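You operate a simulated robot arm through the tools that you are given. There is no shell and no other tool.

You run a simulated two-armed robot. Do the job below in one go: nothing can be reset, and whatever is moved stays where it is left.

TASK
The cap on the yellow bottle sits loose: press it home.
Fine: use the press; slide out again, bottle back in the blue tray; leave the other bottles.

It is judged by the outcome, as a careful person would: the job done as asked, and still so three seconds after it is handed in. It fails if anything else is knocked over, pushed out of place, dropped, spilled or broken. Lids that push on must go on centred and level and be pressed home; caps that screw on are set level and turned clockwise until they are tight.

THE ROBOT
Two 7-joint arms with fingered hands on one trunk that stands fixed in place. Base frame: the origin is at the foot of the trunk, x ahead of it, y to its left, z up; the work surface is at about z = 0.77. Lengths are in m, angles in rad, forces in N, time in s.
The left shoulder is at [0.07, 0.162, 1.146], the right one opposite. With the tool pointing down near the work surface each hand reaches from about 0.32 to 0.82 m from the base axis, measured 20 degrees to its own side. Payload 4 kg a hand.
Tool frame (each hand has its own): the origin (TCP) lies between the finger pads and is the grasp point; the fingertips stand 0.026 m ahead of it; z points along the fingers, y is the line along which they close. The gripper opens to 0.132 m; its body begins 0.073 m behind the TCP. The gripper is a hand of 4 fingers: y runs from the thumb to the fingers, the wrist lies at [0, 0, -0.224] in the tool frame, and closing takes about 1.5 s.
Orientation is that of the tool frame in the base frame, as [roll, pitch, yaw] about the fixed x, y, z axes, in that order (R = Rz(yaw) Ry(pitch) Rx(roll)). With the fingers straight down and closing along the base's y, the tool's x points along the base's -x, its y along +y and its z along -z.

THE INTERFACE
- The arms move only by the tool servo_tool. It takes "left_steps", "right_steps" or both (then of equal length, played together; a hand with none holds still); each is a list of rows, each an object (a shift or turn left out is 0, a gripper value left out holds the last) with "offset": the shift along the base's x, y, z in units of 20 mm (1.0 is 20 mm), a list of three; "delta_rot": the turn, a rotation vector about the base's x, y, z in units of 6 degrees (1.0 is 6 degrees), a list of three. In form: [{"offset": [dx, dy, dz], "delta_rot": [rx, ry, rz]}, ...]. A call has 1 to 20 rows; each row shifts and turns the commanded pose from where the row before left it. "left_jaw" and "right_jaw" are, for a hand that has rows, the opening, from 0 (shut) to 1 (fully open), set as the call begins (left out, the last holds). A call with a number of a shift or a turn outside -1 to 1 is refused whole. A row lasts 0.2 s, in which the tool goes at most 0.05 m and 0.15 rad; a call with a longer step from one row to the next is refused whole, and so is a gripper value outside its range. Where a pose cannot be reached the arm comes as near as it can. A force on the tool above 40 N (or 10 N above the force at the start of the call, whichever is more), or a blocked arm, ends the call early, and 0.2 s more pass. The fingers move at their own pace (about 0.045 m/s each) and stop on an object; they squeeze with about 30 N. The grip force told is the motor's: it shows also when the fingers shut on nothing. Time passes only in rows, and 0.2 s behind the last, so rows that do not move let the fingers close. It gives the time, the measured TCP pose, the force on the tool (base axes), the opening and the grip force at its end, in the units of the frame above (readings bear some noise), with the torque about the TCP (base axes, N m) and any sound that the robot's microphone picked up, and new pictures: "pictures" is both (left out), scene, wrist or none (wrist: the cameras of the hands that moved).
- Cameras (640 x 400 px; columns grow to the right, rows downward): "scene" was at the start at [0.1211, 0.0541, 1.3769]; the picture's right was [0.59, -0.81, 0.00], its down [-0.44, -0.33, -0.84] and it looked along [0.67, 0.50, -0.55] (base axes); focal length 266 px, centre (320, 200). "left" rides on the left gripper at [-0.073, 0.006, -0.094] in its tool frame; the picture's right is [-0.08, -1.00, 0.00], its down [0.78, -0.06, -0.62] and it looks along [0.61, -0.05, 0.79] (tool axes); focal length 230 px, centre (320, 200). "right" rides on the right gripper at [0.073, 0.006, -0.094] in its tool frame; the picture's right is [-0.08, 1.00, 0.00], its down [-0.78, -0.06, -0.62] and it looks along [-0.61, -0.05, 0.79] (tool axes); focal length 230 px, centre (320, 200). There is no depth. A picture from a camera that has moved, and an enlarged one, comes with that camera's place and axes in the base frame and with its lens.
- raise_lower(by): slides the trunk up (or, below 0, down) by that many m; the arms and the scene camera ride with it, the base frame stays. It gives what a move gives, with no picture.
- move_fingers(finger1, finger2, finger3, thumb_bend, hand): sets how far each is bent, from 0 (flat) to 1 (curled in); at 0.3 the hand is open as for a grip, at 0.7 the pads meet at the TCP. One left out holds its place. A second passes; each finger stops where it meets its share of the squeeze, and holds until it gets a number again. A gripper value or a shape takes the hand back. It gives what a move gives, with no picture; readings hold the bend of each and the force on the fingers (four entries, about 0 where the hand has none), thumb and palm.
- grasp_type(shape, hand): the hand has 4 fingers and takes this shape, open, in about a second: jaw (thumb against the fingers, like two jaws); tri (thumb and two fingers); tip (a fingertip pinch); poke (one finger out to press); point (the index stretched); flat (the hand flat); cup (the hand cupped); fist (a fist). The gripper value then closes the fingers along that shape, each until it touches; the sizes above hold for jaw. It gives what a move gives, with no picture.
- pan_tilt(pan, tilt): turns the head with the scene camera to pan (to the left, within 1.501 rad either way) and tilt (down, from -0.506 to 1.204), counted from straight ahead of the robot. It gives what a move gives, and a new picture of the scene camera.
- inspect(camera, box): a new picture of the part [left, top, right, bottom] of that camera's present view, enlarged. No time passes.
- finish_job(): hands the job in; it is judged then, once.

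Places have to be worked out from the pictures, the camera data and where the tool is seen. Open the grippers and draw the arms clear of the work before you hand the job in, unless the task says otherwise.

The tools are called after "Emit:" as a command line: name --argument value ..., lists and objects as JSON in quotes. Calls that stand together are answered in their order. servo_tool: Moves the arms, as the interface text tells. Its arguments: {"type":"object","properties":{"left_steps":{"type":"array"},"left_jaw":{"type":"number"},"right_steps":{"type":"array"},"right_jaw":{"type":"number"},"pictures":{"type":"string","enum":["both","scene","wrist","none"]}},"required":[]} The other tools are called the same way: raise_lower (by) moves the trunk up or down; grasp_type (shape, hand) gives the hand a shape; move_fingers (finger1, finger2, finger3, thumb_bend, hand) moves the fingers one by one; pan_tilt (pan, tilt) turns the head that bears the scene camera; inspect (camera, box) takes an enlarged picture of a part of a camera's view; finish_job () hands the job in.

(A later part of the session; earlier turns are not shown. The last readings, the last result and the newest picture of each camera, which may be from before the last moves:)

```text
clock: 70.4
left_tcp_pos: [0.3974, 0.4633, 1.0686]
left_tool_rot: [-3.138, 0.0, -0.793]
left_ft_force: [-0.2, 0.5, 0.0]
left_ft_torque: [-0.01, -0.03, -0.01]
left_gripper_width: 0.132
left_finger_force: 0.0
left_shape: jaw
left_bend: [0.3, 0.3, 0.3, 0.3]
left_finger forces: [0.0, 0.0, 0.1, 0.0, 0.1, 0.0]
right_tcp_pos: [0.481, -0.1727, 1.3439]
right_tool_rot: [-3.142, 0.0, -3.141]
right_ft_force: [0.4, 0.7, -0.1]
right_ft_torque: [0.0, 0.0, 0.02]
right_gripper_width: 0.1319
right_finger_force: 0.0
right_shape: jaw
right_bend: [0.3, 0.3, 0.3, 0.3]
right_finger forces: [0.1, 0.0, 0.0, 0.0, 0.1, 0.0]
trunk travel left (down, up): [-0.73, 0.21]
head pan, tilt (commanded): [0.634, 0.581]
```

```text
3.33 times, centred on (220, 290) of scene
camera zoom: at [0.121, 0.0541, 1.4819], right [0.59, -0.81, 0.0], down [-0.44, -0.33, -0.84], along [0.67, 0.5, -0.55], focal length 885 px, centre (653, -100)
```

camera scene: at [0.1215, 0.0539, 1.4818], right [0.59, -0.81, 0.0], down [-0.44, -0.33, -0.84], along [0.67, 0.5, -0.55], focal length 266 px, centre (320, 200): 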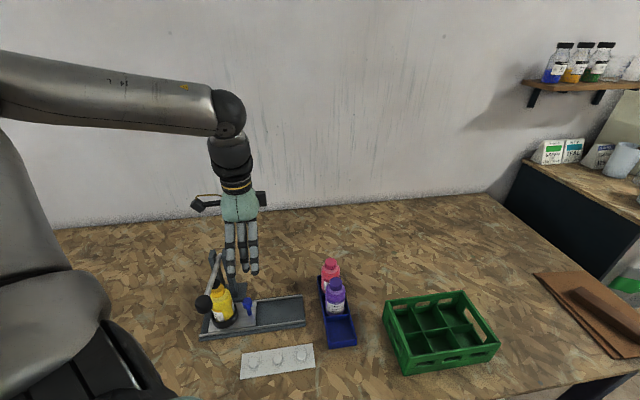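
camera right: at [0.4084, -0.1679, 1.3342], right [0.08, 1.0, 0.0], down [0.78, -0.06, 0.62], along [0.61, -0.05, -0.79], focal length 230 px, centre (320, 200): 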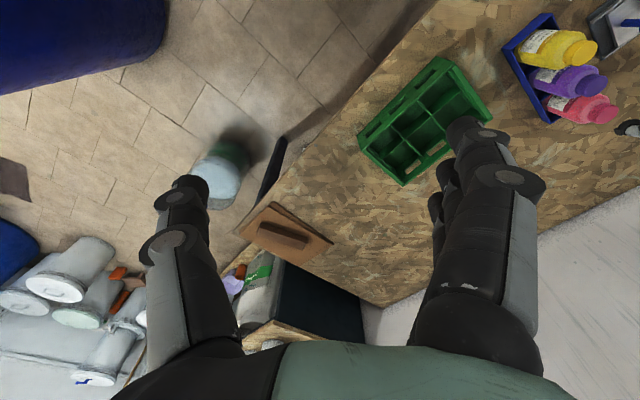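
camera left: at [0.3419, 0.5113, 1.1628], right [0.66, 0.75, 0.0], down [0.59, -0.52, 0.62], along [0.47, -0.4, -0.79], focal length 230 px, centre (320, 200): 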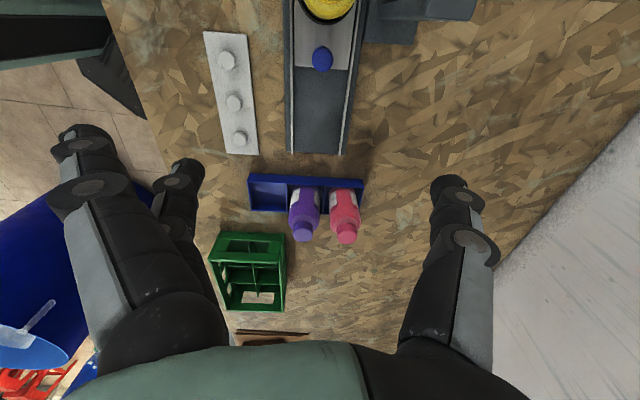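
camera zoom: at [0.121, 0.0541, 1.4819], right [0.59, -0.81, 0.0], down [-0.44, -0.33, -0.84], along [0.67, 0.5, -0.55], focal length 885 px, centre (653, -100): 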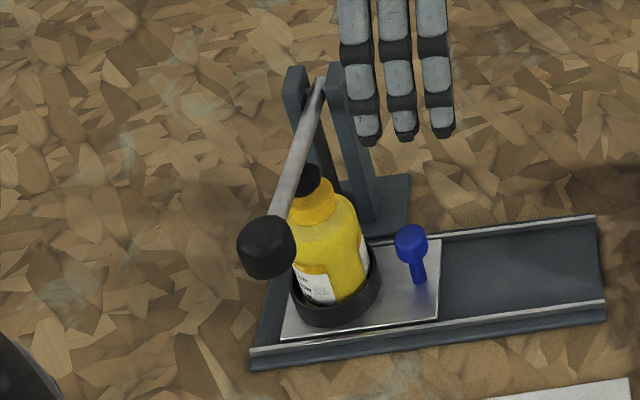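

The bottle sits under the pad with the hand clear. I'll bring the hand over the lever ball at (0.263, 0.4745), turning back to the tray yaw so the fingers close across the lever.

Emit:
servo_tool --left_steps '[{"offset": [-0.421, 0.035, 0], "delta_rot": [0, 0, -0.943]}, {"offset": [-0.421, 0.035, 0], "delta_rot": [0, 0, -0.943]}, {"offset": [-0.421, 0.035, 0], "delta_rot": [0, 0, -0.943]}, {"offset": [-0.421, 0.035, 0], "delta_rot": [0, 0, -0.943]}, {"offset": [-0.421, 0.035, 0], "delta_rot": [0, 0, -0.943]}, {"offset": [-0.421, 0.035, 0], "delta_rot": [0, 0, -0.943]}, {"offset": [-0.421, 0.035, 0], "delta_rot": [0, 0, -0.943]}, {"offset": [-0.421, 0.035, 0], "delta_rot": [0, 0, -0.943]}, {"offset": [-0.421, 0.035, 0], "delta_rot": [0, 0, -0.943]}, {"offset": [-0.421, 0.035, 0], "delta_rot": [0, 0, -0.943]}, {"offset": [-0.421, 0.035, 0], "delta_rot": [0, 0, -0.943]}, {"offset": [-0.421, 0.035, 0], "delta_rot": [0, 0, -0.943]}, {"offset": [-0.421, 0.035, 0], "delta_rot": [0, 0, -0.943]}, {"offset": [-0.421, 0.035, 0], "delta_rot": [0, 0, -0.943]}, {"offset": [-0.421, 0.035, 0], "delta_rot": [0, 0, -0.943]}, {"offset": [-0.421, 0.035, 0], "delta_rot": [0, 0, -0.943]}, {}]'

Emit:
inspect --camera "left" --box '[160, 0, 480, 200]'

Emit:
inspect --camera "scene" --box '[120, 180, 300, 360]'

```text
clock: 74.0
left_tcp_pos: [0.2624, 0.4765, 1.0695]
left_tool_rot: [-3.14, -0.001, -2.374]
left_ft_force: [0.5, -0.5, 0.2]
left_ft_torque: [-0.01, 0.0, -0.04]
left_gripper_width: 0.1319
left_finger_force: 0.1
left_shape: jaw
left_bend: [0.3, 0.3, 0.3, 0.3]
left_finger forces: [0.0, 0.0, 0.0, 0.1, 0.0, 0.1]
right_tcp_pos: [0.4819, -0.1729, 1.3449]
right_tool_rot: [-3.141, 0.0, -3.141]
right_ft_force: [0.2, -0.7, -1.0]
right_ft_torque: [-0.05, 0.0, 0.0]
right_gripper_width: 0.1318
right_finger_force: 0.0
right_shape: jaw
right_bend: [0.3, 0.3, 0.3, 0.3]
right_finger forces: [0.1, 0.1, 0.1, 0.0, 0.1, 0.0]
trunk travel left (down, up): [-0.73, 0.21]
head pan, tilt (commanded): [0.634, 0.581]
camera scene: at [0.1213, 0.0541, 1.4819], right [0.59, -0.81, 0.0], down [-0.44, -0.33, -0.84], along [0.67, 0.5, -0.55], focal length 266 px, centre (320, 200)
camera left: at [0.3106, 0.5299, 1.163], right [0.75, -0.66, 0.0], down [-0.52, -0.59, 0.62], along [-0.41, -0.46, -0.79], focal length 230 px, centre (320, 200)
```

scene: 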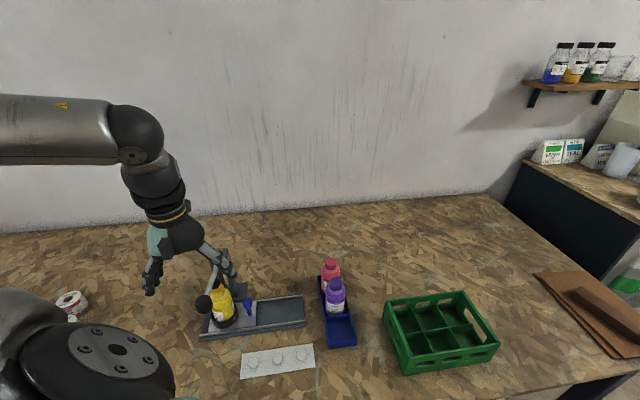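
left: 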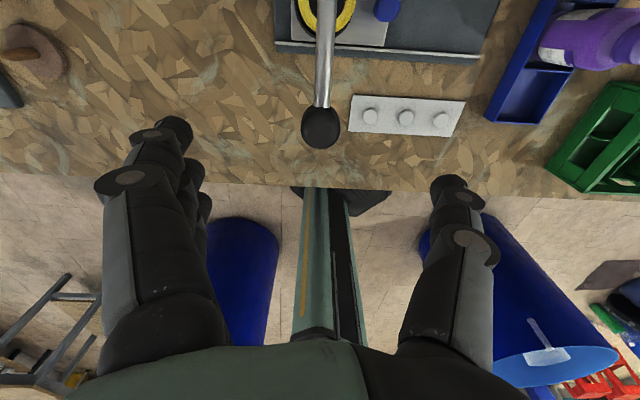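

```text
2.00 times, centred on (320, 100) of left
camera zoom: at [0.3106, 0.5299, 1.163], right [0.75, -0.66, 0.0], down [-0.52, -0.59, 0.62], along [-0.41, -0.46, -0.79], focal length 460 px, centre (320, 400)
```

zoom: 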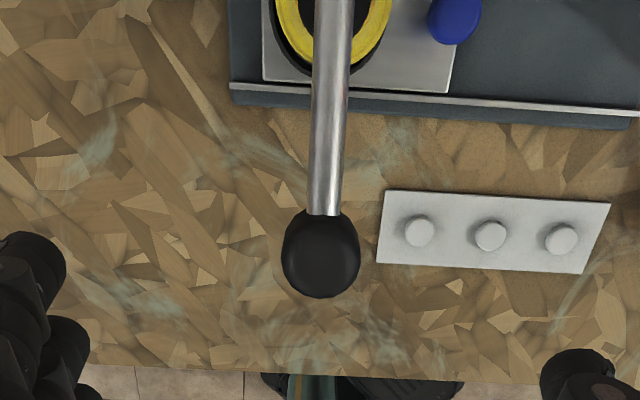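

```text
2.22 times, centred on (210, 270) of scene
camera zoom: at [0.1213, 0.0541, 1.4819], right [0.59, -0.81, 0.0], down [-0.44, -0.33, -0.84], along [0.67, 0.5, -0.55], focal length 590 px, centre (564, 44)
```

zoom: 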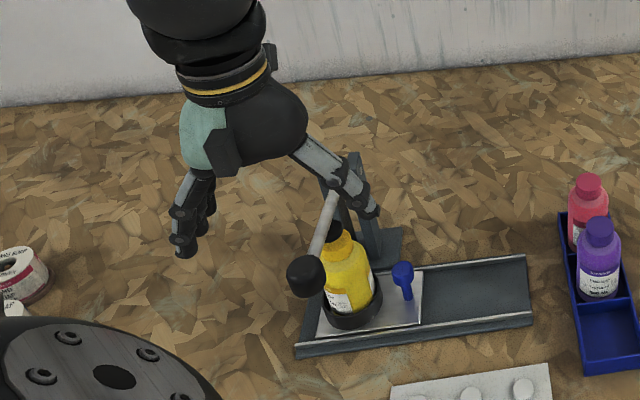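

The ball lies right under the hand axis with the lever running straight across the closing direction. I'll lower so the ball is between the finger pads.

Emit:
servo_tool --left_steps '[{"offset": [0.05, 0.03, -0.7]}, {"offset": [0, 0, -0.8]}, {"offset": [0, 0, -0.8]}, {"offset": [0, 0, -0.8]}, {"offset": [0, 0, -0.8]}, {"offset": [0, 0, -0.6]}, {"offset": [0, 0, -0.4]}, {}]'

Emit:
inspect --camera "left" --box '[160, 50, 480, 250]'

Emit:
inspect --camera "scene" --box '[140, 220, 260, 340]'

```text
clock: 75.8
left_tcp_pos: [0.2633, 0.4755, 0.9697]
left_tool_rot: [-3.141, 0.001, -2.374]
left_ft_force: [-0.1, -0.2, 0.0]
left_ft_torque: [-0.01, -0.01, 0.02]
left_gripper_width: 0.132
left_finger_force: 0.0
left_shape: jaw
left_bend: [0.3, 0.3, 0.3, 0.3]
left_finger forces: [0.0, 0.1, 0.0, 0.1, 0.0, 0.0]
right_tcp_pos: [0.4819, -0.1718, 1.3455]
right_tool_rot: [3.141, -0.002, -3.141]
right_ft_force: [-0.3, -0.2, -0.2]
right_ft_torque: [-0.01, -0.01, 0.03]
right_gripper_width: 0.1316
right_finger_force: 0.0
right_shape: jaw
right_bend: [0.3, 0.3, 0.3, 0.3]
right_finger forces: [0.0, 0.0, 0.0, 0.1, 0.0, 0.0]
trunk travel left (down, up): [-0.73, 0.21]
head pan, tilt (commanded): [0.634, 0.581]
camera scene: at [0.121, 0.0539, 1.4819], right [0.59, -0.81, 0.0], down [-0.44, -0.33, -0.84], along [0.67, 0.5, -0.55], focal length 266 px, centre (320, 200)
camera left: at [0.3114, 0.5303, 1.0645], right [0.75, -0.66, 0.0], down [-0.52, -0.59, 0.62], along [-0.41, -0.46, -0.79], focal length 230 px, centre (320, 200)
```

scene: 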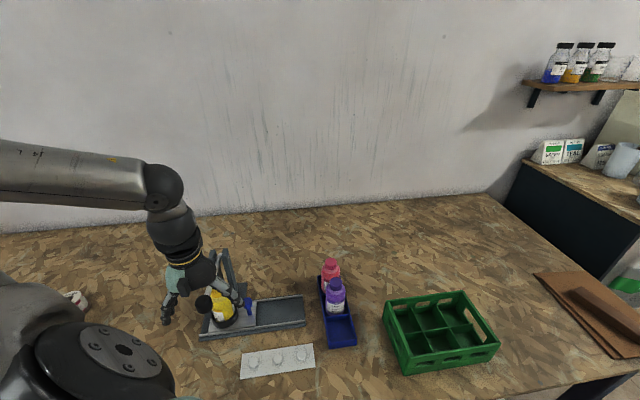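
left: 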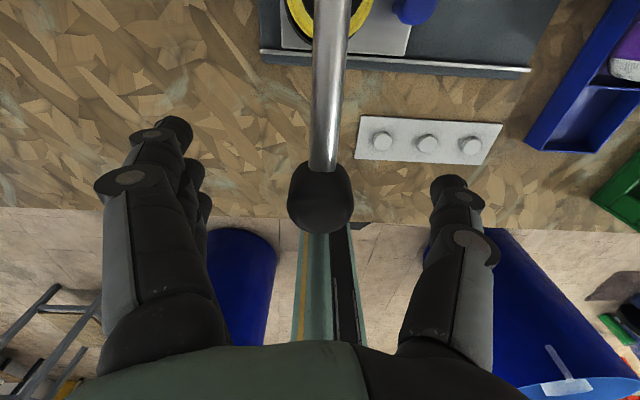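

```text
2.00 times, centred on (320, 150) of left
camera zoom: at [0.3114, 0.5303, 1.0645], right [0.75, -0.66, 0.0], down [-0.52, -0.59, 0.62], along [-0.41, -0.46, -0.79], focal length 460 px, centre (320, 300)
```

zoom: 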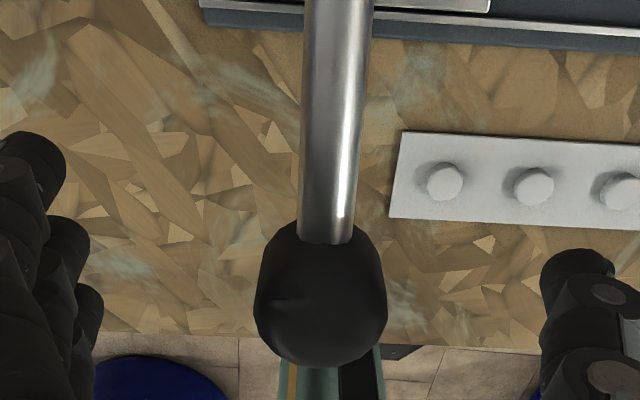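

```text
3.33 times, centred on (200, 280) of scene
camera zoom: at [0.121, 0.0539, 1.4819], right [0.59, -0.81, 0.0], down [-0.44, -0.33, -0.84], along [0.67, 0.5, -0.55], focal length 885 px, centre (720, -67)
```

zoom: 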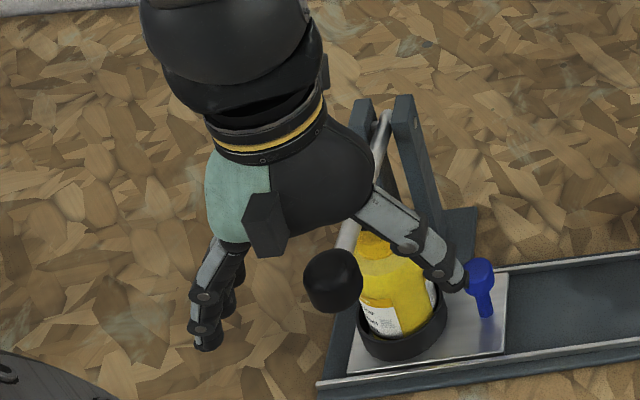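

The TCP coincides with the ball in both views. I'll close the hand on the ball.

Emit:
servo_tool --left_steps '[{}, {}, {}, {}, {}, {}, {}, {}, {}, {}]' --left_jaw 0.0

Emit:
inspect --camera "left" --box '[160, 50, 480, 250]'

```text
clock: 78.0
left_tcp_pos: [0.2645, 0.4744, 0.9694]
left_tool_rot: [-3.14, -0.003, -2.375]
left_ft_force: [1.1, -4.5, -12.0]
left_ft_torque: [0.02, 0.02, 0.19]
left_gripper_width: 0.0106
left_finger_force: 29.5
left_shape: jaw
left_bend: [0.7, 0.72, 0.67, 0.71]
left_finger forces: [8.2, 8.5, 3.8, 0.0, 26.5, 0.1]
right_tcp_pos: [0.4826, -0.1718, 1.3437]
right_tool_rot: [-3.141, 0.002, 3.141]
right_ft_force: [0.6, -0.1, 0.6]
right_ft_torque: [-0.01, 0.01, 0.0]
right_gripper_width: 0.1318
right_finger_force: 0.2
right_shape: jaw
right_bend: [0.3, 0.3, 0.3, 0.3]
right_finger forces: [0.0, 0.0, 0.0, 0.0, 0.1, 0.0]
trunk travel left (down, up): [-0.73, 0.21]
head pan, tilt (commanded): [0.634, 0.581]
camera scene: at [0.1219, 0.0543, 1.4816], right [0.59, -0.81, 0.0], down [-0.44, -0.33, -0.84], along [0.67, 0.49, -0.55], focal length 266 px, centre (320, 200)
camera left: at [0.312, 0.5299, 1.0635], right [0.75, -0.66, 0.0], down [-0.52, -0.59, 0.62], along [-0.41, -0.46, -0.79], focal length 230 px, centre (320, 200)
```

scene: 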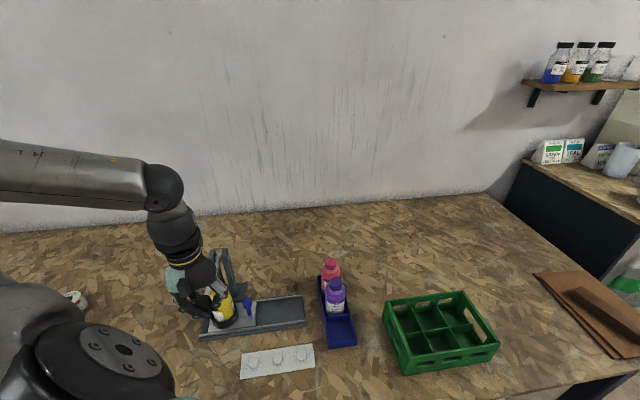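
left: 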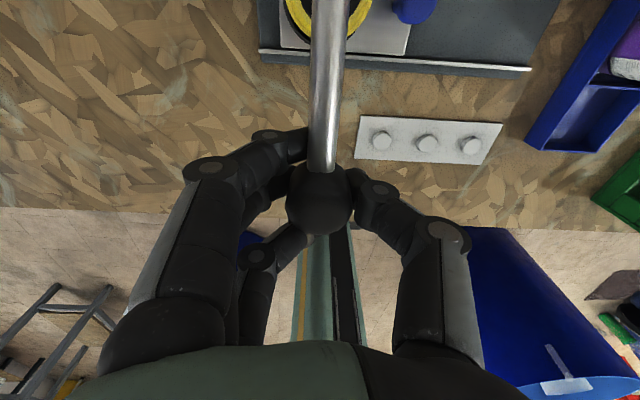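

```text
2.00 times, centred on (320, 150) of left
camera zoom: at [0.312, 0.5299, 1.0635], right [0.75, -0.66, 0.0], down [-0.52, -0.59, 0.62], along [-0.41, -0.46, -0.79], focal length 460 px, centre (320, 300)
```

zoom: 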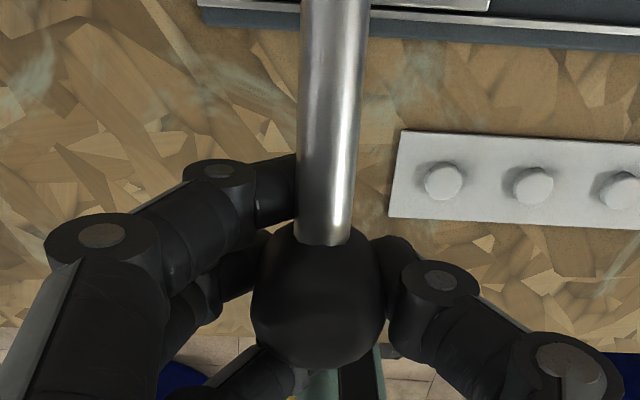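

The ball is gripped. I'll draw the lever down along its arc in 5 mm steps, 30 mm first, and watch the force.

Emit:
servo_tool --left_steps '[{"offset": [-0.036, -0.036, -0.25]}, {"offset": [-0.033, -0.033, -0.25]}, {"offset": [-0.03, -0.03, -0.25]}, {"offset": [-0.026, -0.026, -0.25]}, {"offset": [-0.022, -0.022, -0.25]}, {"offset": [-0.018, -0.018, -0.25]}, {}]'

Emit:
inspect --camera "scene" --box '[170, 240, 270, 340]'

Emit:
inspect --camera "left" --box '[200, 0, 440, 200]'

```text
clock: 79.6
left_tcp_pos: [0.26, 0.4736, 0.9406]
left_tool_rot: [3.142, 0.0, -2.375]
left_ft_force: [1.4, -1.4, -1.3]
left_ft_torque: [-0.03, 0.0, -0.01]
left_gripper_width: 0.0037
left_finger_force: 30.0
left_shape: jaw
left_bend: [0.72, 0.74, 0.68, 0.74]
left_finger forces: [0.0, 0.0, 0.1, 0.1, 1.5, 0.0]
right_tcp_pos: [0.482, -0.1732, 1.3436]
right_tool_rot: [3.141, -0.002, 3.14]
right_ft_force: [-0.1, -0.4, 0.0]
right_ft_torque: [0.01, 0.01, 0.02]
right_gripper_width: 0.1314
right_finger_force: 0.0
right_shape: jaw
right_bend: [0.3, 0.3, 0.3, 0.3]
right_finger forces: [0.0, 0.0, 0.0, 0.0, 0.0, 0.0]
trunk travel left (down, up): [-0.73, 0.21]
head pan, tilt (commanded): [0.634, 0.581]
camera scene: at [0.1211, 0.0537, 1.4819], right [0.59, -0.81, 0.0], down [-0.44, -0.33, -0.84], along [0.67, 0.5, -0.55], focal length 266 px, centre (320, 200)
camera left: at [0.3074, 0.5273, 1.0346], right [0.75, -0.66, 0.0], down [-0.52, -0.59, 0.62], along [-0.41, -0.46, -0.79], focal length 230 px, centre (320, 200)
```

scene: 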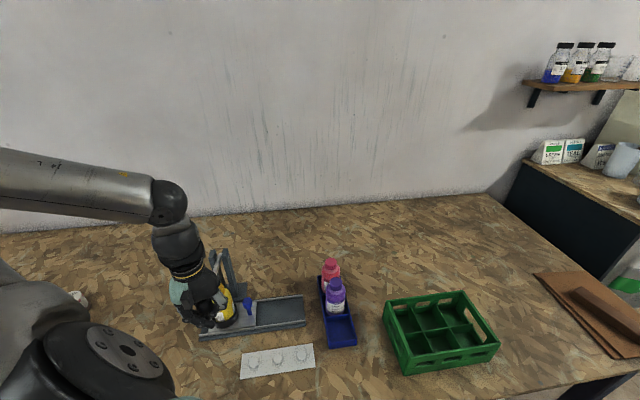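
left: 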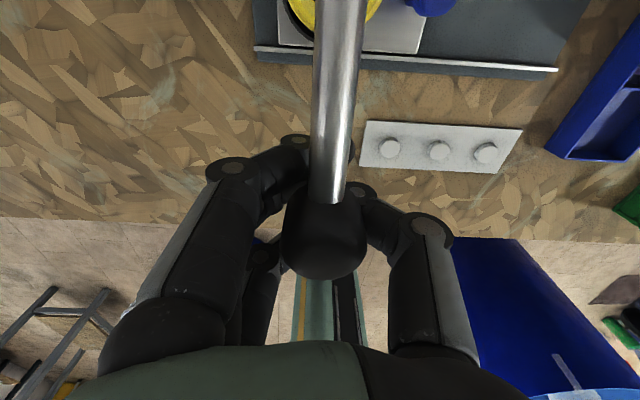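

```text
4.00 times, centred on (220, 290) of scene
camera zoom: at [0.1211, 0.0537, 1.4819], right [0.59, -0.81, 0.0], down [-0.44, -0.33, -0.84], along [0.67, 0.5, -0.55], focal length 1062 px, centre (720, -160)
```

zoom: 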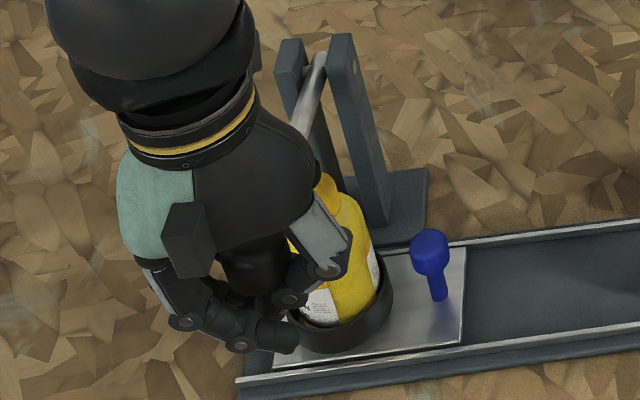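

```text
2.00 times, centred on (320, 100) of left
camera zoom: at [0.3074, 0.5273, 1.0346], right [0.75, -0.66, 0.0], down [-0.52, -0.59, 0.62], along [-0.41, -0.46, -0.79], focal length 460 px, centre (320, 400)
```

zoom: 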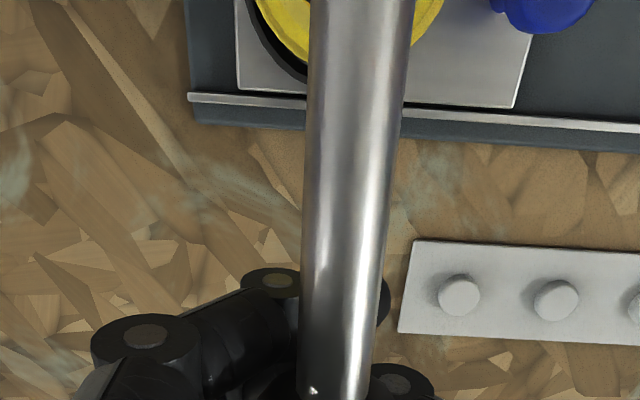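

The fingers slid down off the ball and the lever is still up, so friction grip isn't enough. I'll open the hand, rise above the ball, and press it from on top with a fist instead.

Emit:
servo_tool --left_steps '[{}, {}, {}, {}, {}, {}, {}, {}]' --left_jaw 1.0

Emit:
servo_tool --left_steps '[{"offset": [0, 0, 0.5]}, {"offset": [0, 0, 0.8]}, {"offset": [0, 0, 0.9]}, {"offset": [0, 0, 0.9]}, {"offset": [0, 0, 0.9]}, {"offset": [0, 0, 0.9]}, {"offset": [0, 0, 0.9]}, {"offset": [0, 0, 0.9]}, {}]' --pictures "none"

Emit:
grasp_type --shape "fist" --hand "left"

Emit:
inspect --camera "left" --box '[0, 0, 640, 400]'

Emit:
inspect --camera "scene" --box '[120, 180, 300, 360]'

```text
clock: 81.4
left_tcp_pos: [0.2596, 0.4729, 0.9416]
left_tool_rot: [-3.14, 0.0, -2.374]
left_ft_force: [-0.6, 0.6, 0.2]
left_ft_torque: [0.0, 0.0, 0.04]
left_gripper_width: 0.132
left_finger_force: 0.0
left_shape: jaw
left_bend: [0.3, 0.3, 0.3, 0.3]
left_finger forces: [0.1, 0.1, 0.0, 0.1, 0.1, 0.1]
right_tcp_pos: [0.4812, -0.1724, 1.3438]
right_tool_rot: [3.141, 0.001, 3.141]
right_ft_force: [0.2, -0.4, 0.3]
right_ft_torque: [0.03, -0.04, 0.02]
right_gripper_width: 0.1318
right_finger_force: 0.0
right_shape: jaw
right_bend: [0.3, 0.3, 0.3, 0.3]
right_finger forces: [0.0, 0.0, 0.0, 0.1, 0.1, 0.0]
trunk travel left (down, up): [-0.73, 0.21]
head pan, tilt (commanded): [0.634, 0.581]
camera scene: at [0.1211, 0.054, 1.4819], right [0.59, -0.81, 0.0], down [-0.44, -0.33, -0.84], along [0.67, 0.5, -0.55], focal length 266 px, centre (320, 200)
camera left: at [0.308, 0.527, 1.0346], right [0.75, -0.66, 0.0], down [-0.52, -0.59, 0.62], along [-0.41, -0.46, -0.79], focal length 230 px, centre (320, 200)
```

scene: 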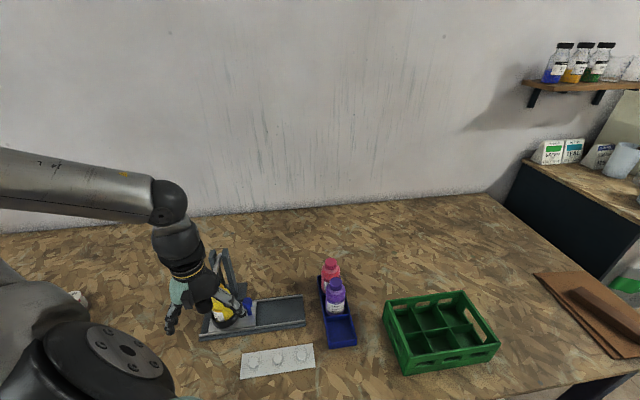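
left: 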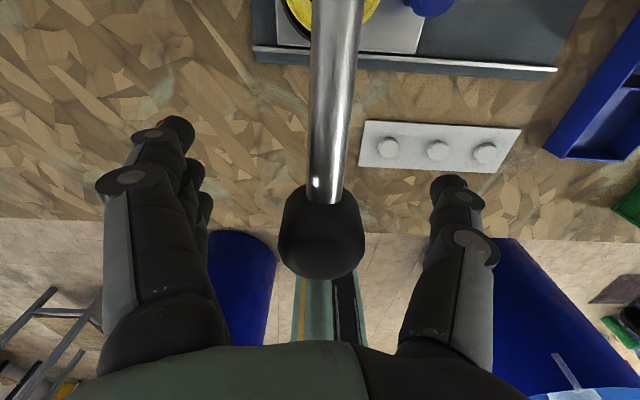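

```text
clock: 83.4
left_tcp_pos: [0.2605, 0.4716, 1.0753]
left_tool_rot: [-3.14, -0.001, -2.374]
left_ft_force: [-0.4, 0.5, -0.1]
left_ft_torque: [-0.01, 0.0, -0.01]
left_gripper_width: 0.1316
left_finger_force: 0.0
left_shape: jaw
left_bend: [0.3, 0.3, 0.3, 0.3]
left_finger forces: [0.0, 0.1, 0.0, 0.0, 0.0, 0.1]
right_tcp_pos: [0.4821, -0.1723, 1.3437]
right_tool_rot: [3.141, 0.001, 3.14]
right_ft_force: [0.1, 0.2, -0.6]
right_ft_torque: [0.0, 0.01, 0.0]
right_gripper_width: 0.1319
right_finger_force: 0.2
right_shape: jaw
right_bend: [0.3, 0.3, 0.3, 0.3]
right_finger forces: [0.0, 0.0, 0.0, 0.1, 0.1, 0.0]
trunk travel left (down, up): [-0.73, 0.21]
head pan, tilt (commanded): [0.634, 0.581]
```

```text
clock: 84.3
left_tcp_pos: [0.2594, 0.4723, 1.0754]
left_tool_rot: [-3.139, -0.001, -2.375]
left_ft_force: [0.3, -0.1, 0.2]
left_ft_torque: [-0.01, 0.0, 0.0]
left_gripper_width: 0.0002
left_finger_force: 0.1
left_shape: fist
left_bend: [1.0, 1.0, 0.99, 0.54]
left_finger forces: [0.1, 0.0, 0.0, 0.0, 0.0, 0.0]
right_tcp_pos: [0.4813, -0.1728, 1.3437]
right_tool_rot: [3.142, 0.001, -3.141]
right_ft_force: [0.0, -0.8, -0.2]
right_ft_torque: [0.02, 0.0, -0.02]
right_gripper_width: 0.1316
right_finger_force: 0.0
right_shape: jaw
right_bend: [0.3, 0.3, 0.3, 0.3]
right_finger forces: [0.0, 0.0, 0.0, 0.0, 0.0, 0.1]
trunk travel left (down, up): [-0.73, 0.21]
head pan, tilt (commanded): [0.634, 0.581]
```

```text
1.00 times, centred on (320, 200) of left (not enlarged: the box is as wide or as high as the picture)
camera zoom: at [0.3085, 0.5267, 1.1693], right [0.75, -0.66, 0.0], down [-0.52, -0.59, 0.62], along [-0.41, -0.46, -0.79], focal length 230 px, centre (320, 200)
```

zoom: 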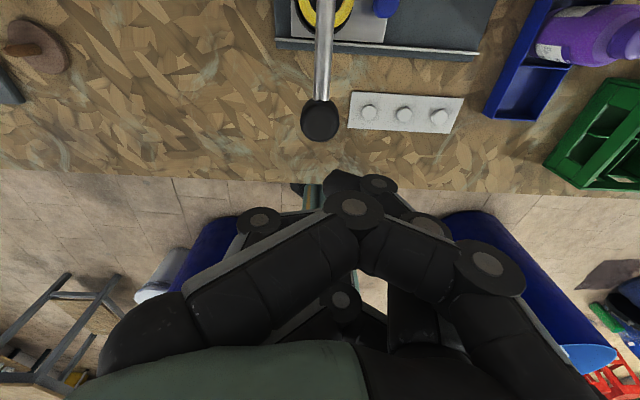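

```text
2.22 times, centred on (210, 270) of scene
camera zoom: at [0.121, 0.054, 1.4819], right [0.59, -0.81, 0.0], down [-0.44, -0.33, -0.84], along [0.67, 0.5, -0.55], focal length 590 px, centre (564, 44)
```

zoom: 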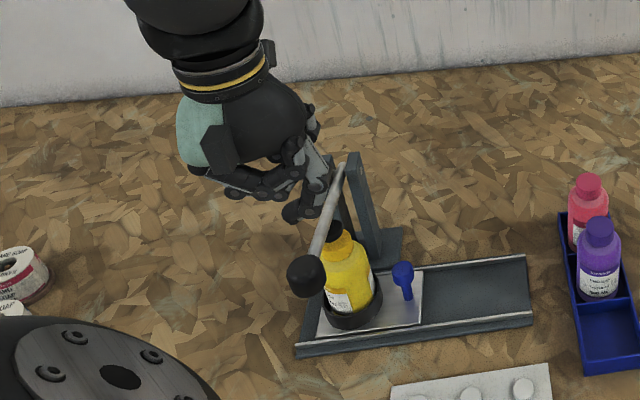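

The fist leaves an uneven contact surface. I'll use the open hand instead: the fingers straddle the ball and the flat palm presses on its top. I'll reopen to jaw and come down until the palm is just above the ball.

Emit:
grasp_type --shape "jaw" --hand "left"

Emit:
servo_tool --left_steps '[{"offset": [0.09, 0.1, -0.7]}, {"offset": [0.09, 0.1, -0.8]}, {"offset": [0, 0, -0.9]}, {"offset": [0, 0, -0.9]}, {"offset": [0, 0, -0.9]}, {"offset": [0, 0, -0.9]}, {"offset": [0, 0, -0.9]}, {"offset": [0, 0, -0.8]}, {"offset": [0, 0, -0.4]}, {}]'

Emit:
inspect --camera "scene" --box '[150, 230, 270, 340]'

Emit:
inspect --camera "left" --box '[180, 100, 460, 340]'

```text
clock: 85.2
left_tcp_pos: [0.2616, 0.4724, 1.075]
left_tool_rot: [-3.14, 0.001, -2.373]
left_ft_force: [0.5, -0.1, 0.3]
left_ft_torque: [0.0, 0.03, 0.02]
left_gripper_width: 0.1319
left_finger_force: 0.1
left_shape: jaw
left_bend: [0.3, 0.3, 0.3, 0.3]
left_finger forces: [0.1, 0.0, 0.0, 0.0, 0.0, 0.0]
right_tcp_pos: [0.4818, -0.1734, 1.3437]
right_tool_rot: [-3.141, 0.0, -3.141]
right_ft_force: [-0.1, 0.6, 0.2]
right_ft_torque: [-0.04, 0.0, 0.03]
right_gripper_width: 0.1316
right_finger_force: 0.1
right_shape: jaw
right_bend: [0.3, 0.3, 0.3, 0.3]
right_finger forces: [0.1, 0.0, 0.1, 0.1, 0.0, 0.1]
trunk travel left (down, up): [-0.73, 0.21]
head pan, tilt (commanded): [0.634, 0.581]
```

```text
clock: 87.4
left_tcp_pos: [0.2638, 0.477, 0.9312]
left_tool_rot: [-3.14, 0.0, -2.374]
left_ft_force: [-0.2, 0.0, -0.3]
left_ft_torque: [0.04, -0.01, 0.03]
left_gripper_width: 0.1318
left_finger_force: 0.1
left_shape: jaw
left_bend: [0.3, 0.3, 0.3, 0.3]
left_finger forces: [0.0, 0.1, 0.0, 0.0, 0.0, 0.0]
right_tcp_pos: [0.4816, -0.173, 1.344]
right_tool_rot: [3.141, 0.0, -3.141]
right_ft_force: [-0.2, -0.8, 0.6]
right_ft_torque: [0.01, -0.03, -0.04]
right_gripper_width: 0.1318
right_finger_force: 0.1
right_shape: jaw
right_bend: [0.3, 0.3, 0.3, 0.3]
right_finger forces: [0.0, 0.0, 0.0, 0.1, 0.1, 0.0]
trunk travel left (down, up): [-0.73, 0.21]
head pan, tilt (commanded): [0.634, 0.581]
camera scene: at [0.121, 0.054, 1.4819], right [0.59, -0.81, 0.0], down [-0.44, -0.33, -0.84], along [0.67, 0.5, -0.55], focal length 266 px, centre (320, 200)
camera left: at [0.3118, 0.531, 1.0247], right [0.75, -0.66, 0.0], down [-0.52, -0.59, 0.62], along [-0.41, -0.46, -0.79], focal length 230 px, centre (320, 200)
```

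scene: 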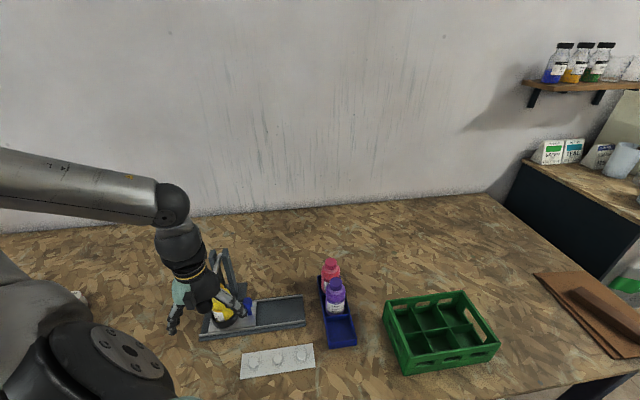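
left: 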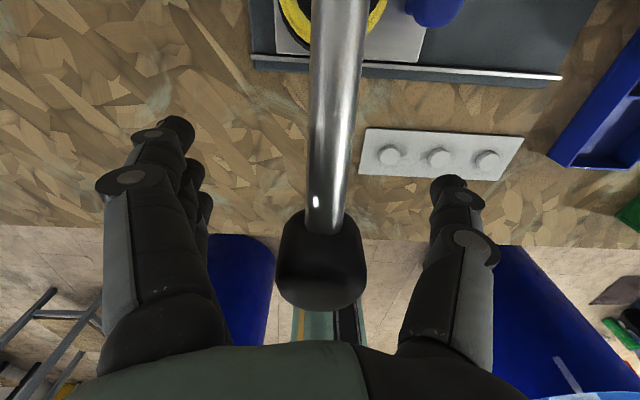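

```text
3.64 times, centred on (210, 285) of scene
camera zoom: at [0.121, 0.054, 1.4819], right [0.59, -0.81, 0.0], down [-0.44, -0.33, -0.84], along [0.67, 0.5, -0.55], focal length 965 px, centre (720, -109)
```

zoom: 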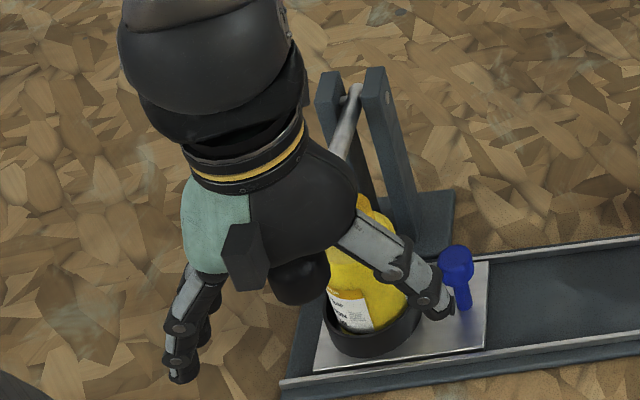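

```text
1.67 times, centred on (320, 220) of left
camera zoom: at [0.3118, 0.531, 1.0247], right [0.75, -0.66, 0.0], down [-0.52, -0.59, 0.62], along [-0.41, -0.46, -0.79], focal length 384 px, centre (320, 167)
```

zoom: 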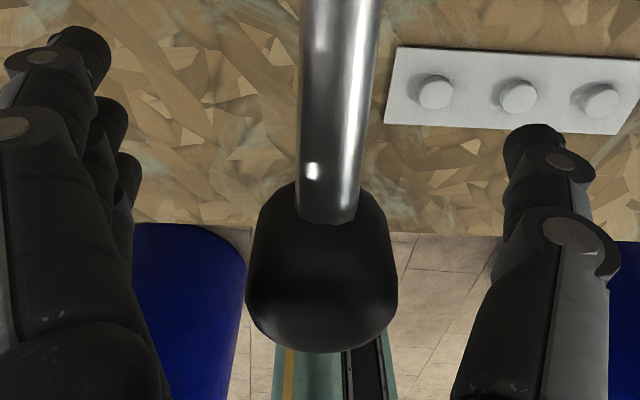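

The ball sits in the open hand just under the palm. I'll press down in small steps until the palm makes contact and starts moving the lever.

Emit:
servo_tool --left_steps '[{"offset": [0, 0, -0.2]}, {"offset": [0, 0, -0.2]}, {"offset": [0, 0, -0.2]}, {"offset": [0, 0, -0.2]}, {"offset": [-0.02, -0.02, -0.2]}, {}]' --pictures "wrist"

```text
clock: 88.8
left_tcp_pos: [0.2628, 0.4766, 0.9107]
left_tool_rot: [-3.14, 0.002, -2.375]
left_ft_force: [0.4, -0.3, 0.1]
left_ft_torque: [-0.01, 0.02, -0.04]
left_gripper_width: 0.1319
left_finger_force: 0.1
left_shape: jaw
left_bend: [0.3, 0.3, 0.3, 0.3]
left_finger forces: [0.1, 0.0, 0.0, 0.0, 0.1, 0.1]
right_tcp_pos: [0.4807, -0.1729, 1.3444]
right_tool_rot: [-3.142, -0.001, -3.14]
right_ft_force: [0.3, 0.5, 1.0]
right_ft_torque: [0.02, -0.01, -0.03]
right_gripper_width: 0.1318
right_finger_force: 0.0
right_shape: jaw
right_bend: [0.3, 0.3, 0.3, 0.3]
right_finger forces: [0.0, 0.1, 0.0, 0.0, 0.1, 0.0]
trunk travel left (down, up): [-0.73, 0.21]
head pan, tilt (commanded): [0.634, 0.581]
camera left: at [0.3111, 0.5305, 1.0049], right [0.75, -0.66, 0.0], down [-0.52, -0.59, 0.62], along [-0.41, -0.46, -0.79], focal length 230 px, centre (320, 200)
```

left: 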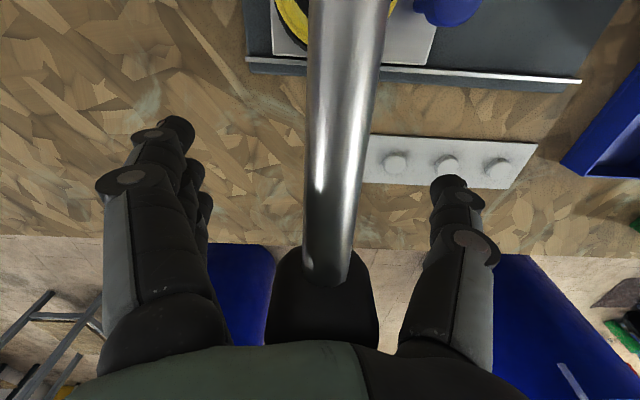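

No contact yet at z 0.911. I'll keep pressing down in 3 mm steps.

Emit:
servo_tool --left_steps '[{"offset": [-0.02, -0.02, -0.15]}, {"offset": [-0.02, -0.02, -0.15]}, {"offset": [-0.02, -0.02, -0.15]}, {"offset": [-0.02, -0.02, -0.15]}, {}]' --pictures "wrist"

```text
clock: 90.0
left_tcp_pos: [0.2617, 0.4742, 0.899]
left_tool_rot: [-3.14, 0.002, -2.373]
left_ft_force: [0.7, -1.3, 1.0]
left_ft_torque: [0.02, -0.01, 0.03]
left_gripper_width: 0.1318
left_finger_force: 0.1
left_shape: jaw
left_bend: [0.3, 0.3, 0.3, 0.3]
left_finger forces: [0.0, 0.1, 0.0, 0.1, 0.0, 1.4]
right_tcp_pos: [0.4812, -0.1738, 1.3444]
right_tool_rot: [3.141, 0.0, 3.14]
right_ft_force: [-0.9, 0.8, -0.1]
right_ft_torque: [-0.01, 0.0, -0.01]
right_gripper_width: 0.1318
right_finger_force: 0.0
right_shape: jaw
right_bend: [0.3, 0.3, 0.3, 0.3]
right_finger forces: [0.0, 0.0, 0.0, 0.0, 0.0, 0.0]
trunk travel left (down, up): [-0.73, 0.21]
head pan, tilt (commanded): [0.634, 0.581]
camera left: at [0.3094, 0.529, 0.9929], right [0.75, -0.66, 0.0], down [-0.52, -0.59, 0.62], along [-0.41, -0.46, -0.79], focal length 230 px, centre (320, 200)
```

left: 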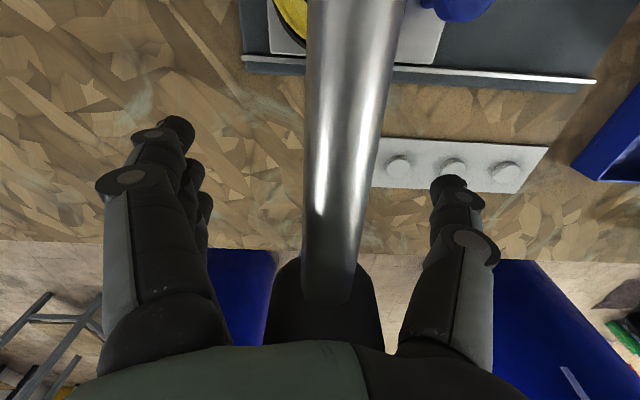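

The palm reads 1.4 N, so it's now on the ball. I'll continue down in 3 mm steps.

Emit:
servo_tool --left_steps '[{"offset": [-0.02, -0.02, -0.15]}, {"offset": [-0.02, -0.02, -0.15]}, {"offset": [-0.015, -0.015, -0.15]}, {"offset": [-0.015, -0.015, -0.15]}, {}]'

Emit:
inspect --camera "scene" --box '[170, 230, 270, 340]'

```text
clock: 91.2
left_tcp_pos: [0.2598, 0.4735, 0.8869]
left_tool_rot: [-3.141, 0.0, -2.374]
left_ft_force: [-0.7, -1.3, 1.7]
left_ft_torque: [0.06, -0.08, 0.04]
left_gripper_width: 0.1318
left_finger_force: 0.0
left_shape: jaw
left_bend: [0.3, 0.3, 0.3, 0.3]
left_finger forces: [0.0, 0.1, 0.0, 0.1, 0.0, 1.7]
right_tcp_pos: [0.4805, -0.1731, 1.3446]
right_tool_rot: [3.14, 0.0, -3.141]
right_ft_force: [0.3, 0.1, -0.2]
right_ft_torque: [-0.04, -0.03, -0.03]
right_gripper_width: 0.1318
right_finger_force: 0.1
right_shape: jaw
right_bend: [0.3, 0.3, 0.3, 0.3]
right_finger forces: [0.1, 0.0, 0.0, 0.1, 0.1, 0.0]
trunk travel left (down, up): [-0.73, 0.21]
head pan, tilt (commanded): [0.634, 0.581]
camera scene: at [0.1207, 0.0536, 1.4819], right [0.59, -0.81, 0.0], down [-0.44, -0.33, -0.84], along [0.67, 0.5, -0.55], focal length 266 px, centre (320, 200)
camera left: at [0.3082, 0.5276, 0.9809], right [0.75, -0.66, 0.0], down [-0.52, -0.59, 0.62], along [-0.41, -0.46, -0.79], focal length 230 px, centre (320, 200)
```

scene: 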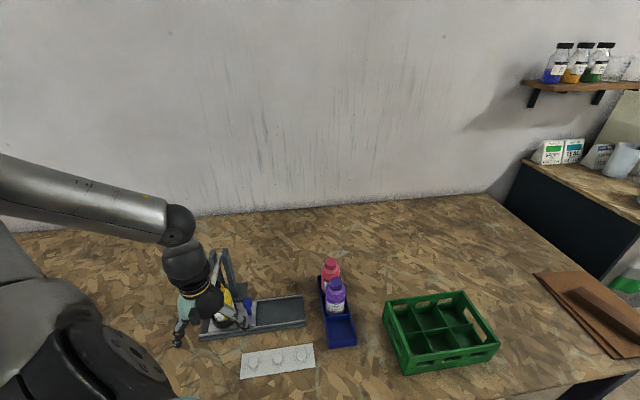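
left: 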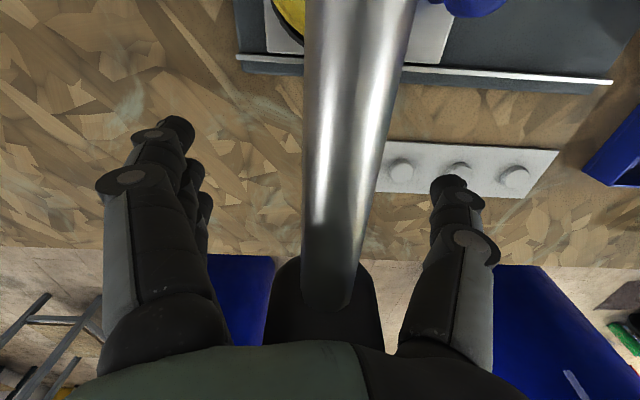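

```text
3.64 times, centred on (220, 285) of scene
camera zoom: at [0.1207, 0.0536, 1.4819], right [0.59, -0.81, 0.0], down [-0.44, -0.33, -0.84], along [0.67, 0.5, -0.55], focal length 965 px, centre (684, -109)
```

zoom: 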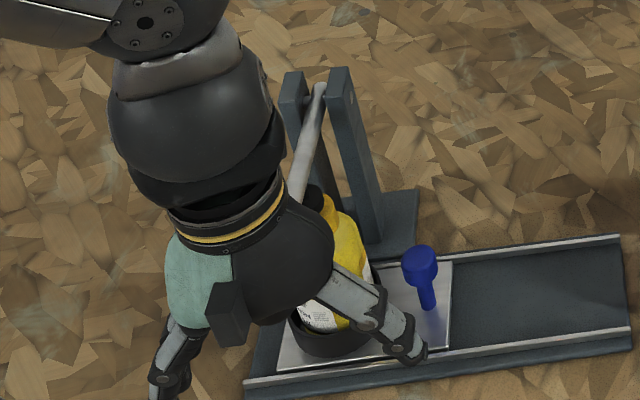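

The lever follows down under light force, 1.7 N at the palm. I'll continue toward the cap in small steps.

Emit:
servo_tool --left_steps '[{"offset": [-0.012, -0.012, -0.15]}, {"offset": [-0.01, -0.01, -0.15]}, {"offset": [-0.01, -0.01, -0.15]}, {"offset": [-0.008, -0.008, -0.15]}, {}]'

Emit:
inspect --camera "scene" --box '[190, 230, 260, 300]'

```text
clock: 92.4
left_tcp_pos: [0.2597, 0.4726, 0.8759]
left_tool_rot: [-3.139, 0.002, -2.374]
left_ft_force: [-0.2, -0.6, 5.7]
left_ft_torque: [0.05, -0.07, 0.0]
left_gripper_width: 0.132
left_finger_force: 0.1
left_shape: jaw
left_bend: [0.3, 0.3, 0.3, 0.3]
left_finger forces: [0.0, 0.0, 0.1, 0.0, 0.0, 5.8]
right_tcp_pos: [0.4813, -0.173, 1.3437]
right_tool_rot: [3.14, 0.001, -3.141]
right_ft_force: [0.1, 1.1, 0.6]
right_ft_torque: [0.0, -0.04, 0.02]
right_gripper_width: 0.1318
right_finger_force: 0.0
right_shape: jaw
right_bend: [0.3, 0.3, 0.3, 0.3]
right_finger forces: [0.0, 0.1, 0.0, 0.0, 0.0, 0.1]
trunk travel left (down, up): [-0.73, 0.21]
head pan, tilt (commanded): [0.634, 0.581]
camera scene: at [0.1205, 0.0534, 1.482], right [0.59, -0.81, 0.0], down [-0.44, -0.32, -0.84], along [0.67, 0.5, -0.55], focal length 266 px, centre (320, 200)
camera left: at [0.3074, 0.5267, 0.9697], right [0.75, -0.66, 0.0], down [-0.52, -0.59, 0.62], along [-0.41, -0.46, -0.79], focal length 230 px, centre (320, 200)
```

scene: 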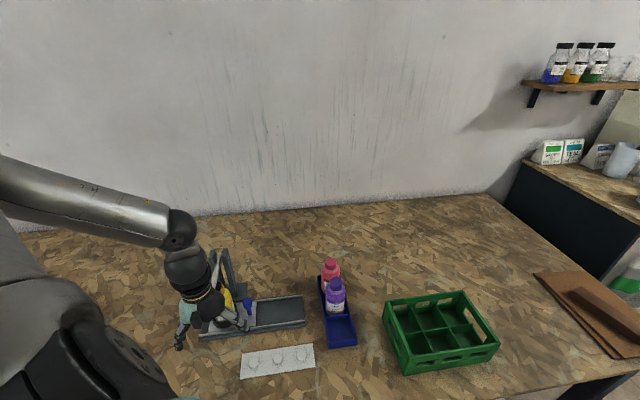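
left: 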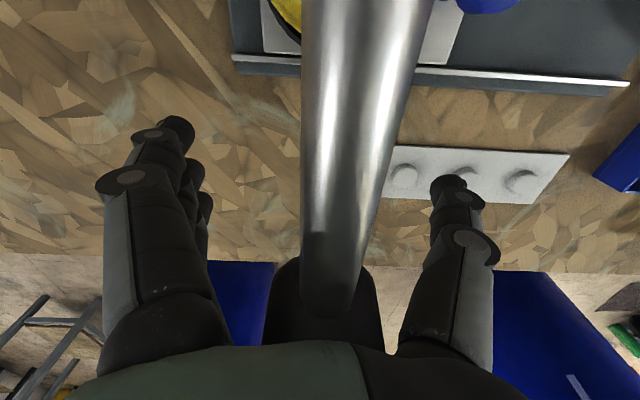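

```text
5.71 times, centred on (225, 265) of scene
camera zoom: at [0.1205, 0.0534, 1.482], right [0.59, -0.81, 0.0], down [-0.44, -0.32, -0.84], along [0.67, 0.5, -0.55], focal length 1517 px, centre (863, -171)
```

zoom: 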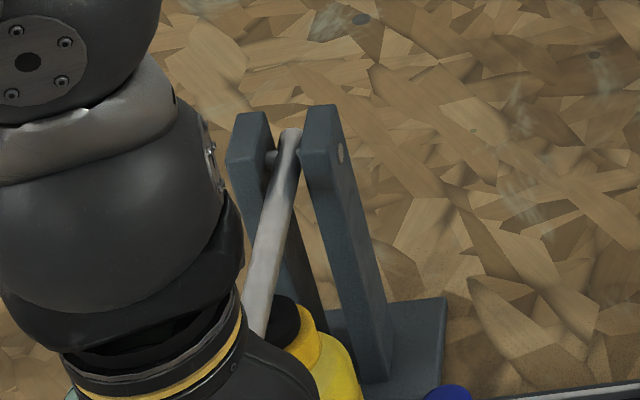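

The force has risen to 5.8 N and the pad now touches the cap. I'll press on in 1.2 mm steps, listening for a sound.

Emit:
servo_tool --left_steps '[{"offset": [0, 0, -0.06]}, {"offset": [0, 0, -0.06]}, {"offset": [0, 0, -0.06]}, {}]' --pictures "none"

Emit:
servo_tool --left_steps '[{"offset": [0, 0, -0.06]}, {"offset": [0, 0, -0.06]}, {"offset": [0, 0, -0.06]}, {}]' --pictures "none"

```text
clock: 93.4
left_tcp_pos: [0.2592, 0.4718, 0.8736]
left_tool_rot: [-3.14, 0.006, -2.374]
left_ft_force: [1.0, 7.0, 35.8]
left_ft_torque: [-0.51, 0.04, -0.02]
left_gripper_width: 0.1318
left_finger_force: 0.0
left_shape: jaw
left_bend: [0.3, 0.3, 0.3, 0.3]
left_finger forces: [0.0, 0.1, 0.0, 0.0, 0.0, 35.3]
right_tcp_pos: [0.48, -0.1741, 1.3454]
right_tool_rot: [3.139, 0.002, -3.142]
right_ft_force: [-0.5, -0.1, -0.2]
right_ft_torque: [-0.01, 0.02, 0.01]
right_gripper_width: 0.132
right_finger_force: 0.1
right_shape: jaw
right_bend: [0.3, 0.3, 0.3, 0.3]
right_finger forces: [0.1, 0.1, 0.0, 0.0, 0.0, 0.1]
trunk travel left (down, up): [-0.73, 0.21]
head pan, tilt (commanded): [0.634, 0.581]
heard: snap
```

```text
clock: 93.8
left_tcp_pos: [0.2617, 0.4722, 0.8734]
left_tool_rot: [3.141, 0.011, -2.373]
left_ft_force: [-4.9, 1.0, 28.0]
left_ft_torque: [0.05, -0.43, 0.01]
left_gripper_width: 0.1318
left_finger_force: 0.0
left_shape: jaw
left_bend: [0.3, 0.3, 0.3, 0.3]
left_finger forces: [0.1, 0.1, 0.0, 0.0, 0.0, 27.5]
right_tcp_pos: [0.4792, -0.1751, 1.3444]
right_tool_rot: [3.14, 0.002, -3.141]
right_ft_force: [-0.1, -0.2, 0.5]
right_ft_torque: [0.03, -0.03, 0.0]
right_gripper_width: 0.1318
right_finger_force: 0.1
right_shape: jaw
right_bend: [0.3, 0.3, 0.3, 0.3]
right_finger forces: [0.0, 0.0, 0.1, 0.0, 0.1, 0.0]
trunk travel left (down, up): [-0.73, 0.21]
head pan, tilt (commanded): [0.634, 0.581]
stopped in row 2 (left hand): the force on the tool passed its limit at 48 N (the readings are from after the stop); the commanded pose is now the measured one
```

I heard a snap and then it went hard (48 N limit), so the cap has seated. I'll raise the hand 3 cm and see whether the lever follows back up.

Emit:
servo_tool --left_steps '[{"offset": [0, 0, 0.1]}, {"offset": [0.01, 0.01, 0.3]}, {"offset": [0.01, 0.01, 0.4]}, {"offset": [0.01, 0.01, 0.4]}, {"offset": [0.02, 0.02, 0.3]}, {}]'

Emit:
inspect --camera "scene" --box '[170, 230, 270, 340]'

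```text
clock: 95.2
left_tcp_pos: [0.2615, 0.4745, 0.9018]
left_tool_rot: [-3.139, 0.005, -2.374]
left_ft_force: [0.3, 0.6, 0.1]
left_ft_torque: [-0.03, 0.02, -0.01]
left_gripper_width: 0.1319
left_finger_force: 0.0
left_shape: jaw
left_bend: [0.3, 0.3, 0.3, 0.3]
left_finger forces: [0.0, 0.1, 0.0, 0.0, 0.0, 1.1]
right_tcp_pos: [0.4817, -0.1718, 1.3457]
right_tool_rot: [-3.139, 0.001, -3.141]
right_ft_force: [-0.3, 0.6, -0.1]
right_ft_torque: [0.0, -0.02, -0.01]
right_gripper_width: 0.132
right_finger_force: 0.0
right_shape: jaw
right_bend: [0.3, 0.3, 0.3, 0.3]
right_finger forces: [0.0, 0.0, 0.0, 0.0, 0.0, 0.0]
trunk travel left (down, up): [-0.73, 0.21]
head pan, tilt (commanded): [0.634, 0.581]
camera scene: at [0.1211, 0.054, 1.4819], right [0.59, -0.81, 0.0], down [-0.44, -0.33, -0.84], along [0.67, 0.5, -0.55], focal length 266 px, centre (320, 200)
camera left: at [0.3095, 0.5286, 0.9961], right [0.75, -0.66, 0.0], down [-0.53, -0.59, 0.61], along [-0.41, -0.46, -0.79], focal length 230 px, centre (320, 200)
```

scene: 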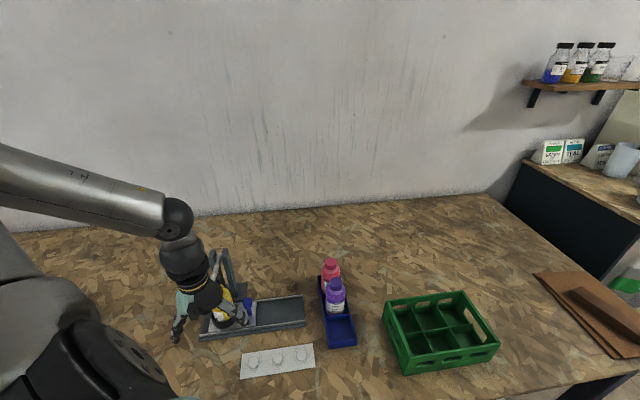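
left: 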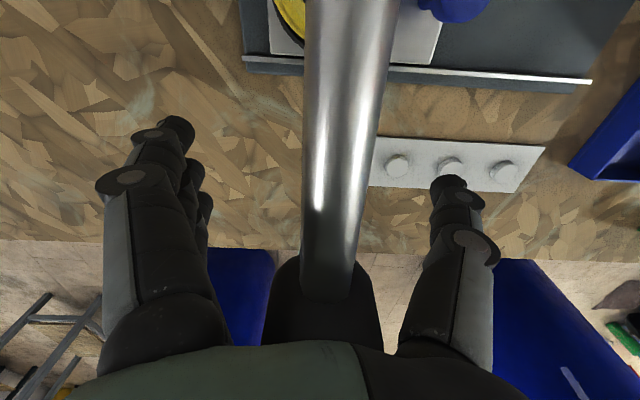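

```text
3.64 times, centred on (220, 285) of scene
camera zoom: at [0.1211, 0.054, 1.4819], right [0.59, -0.81, 0.0], down [-0.44, -0.33, -0.84], along [0.67, 0.5, -0.55], focal length 965 px, centre (684, -109)
```

zoom: 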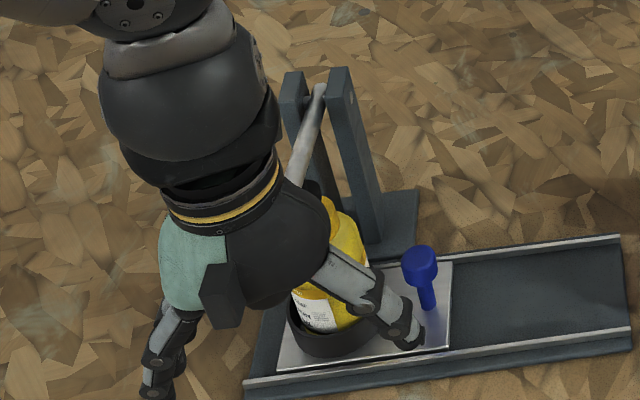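

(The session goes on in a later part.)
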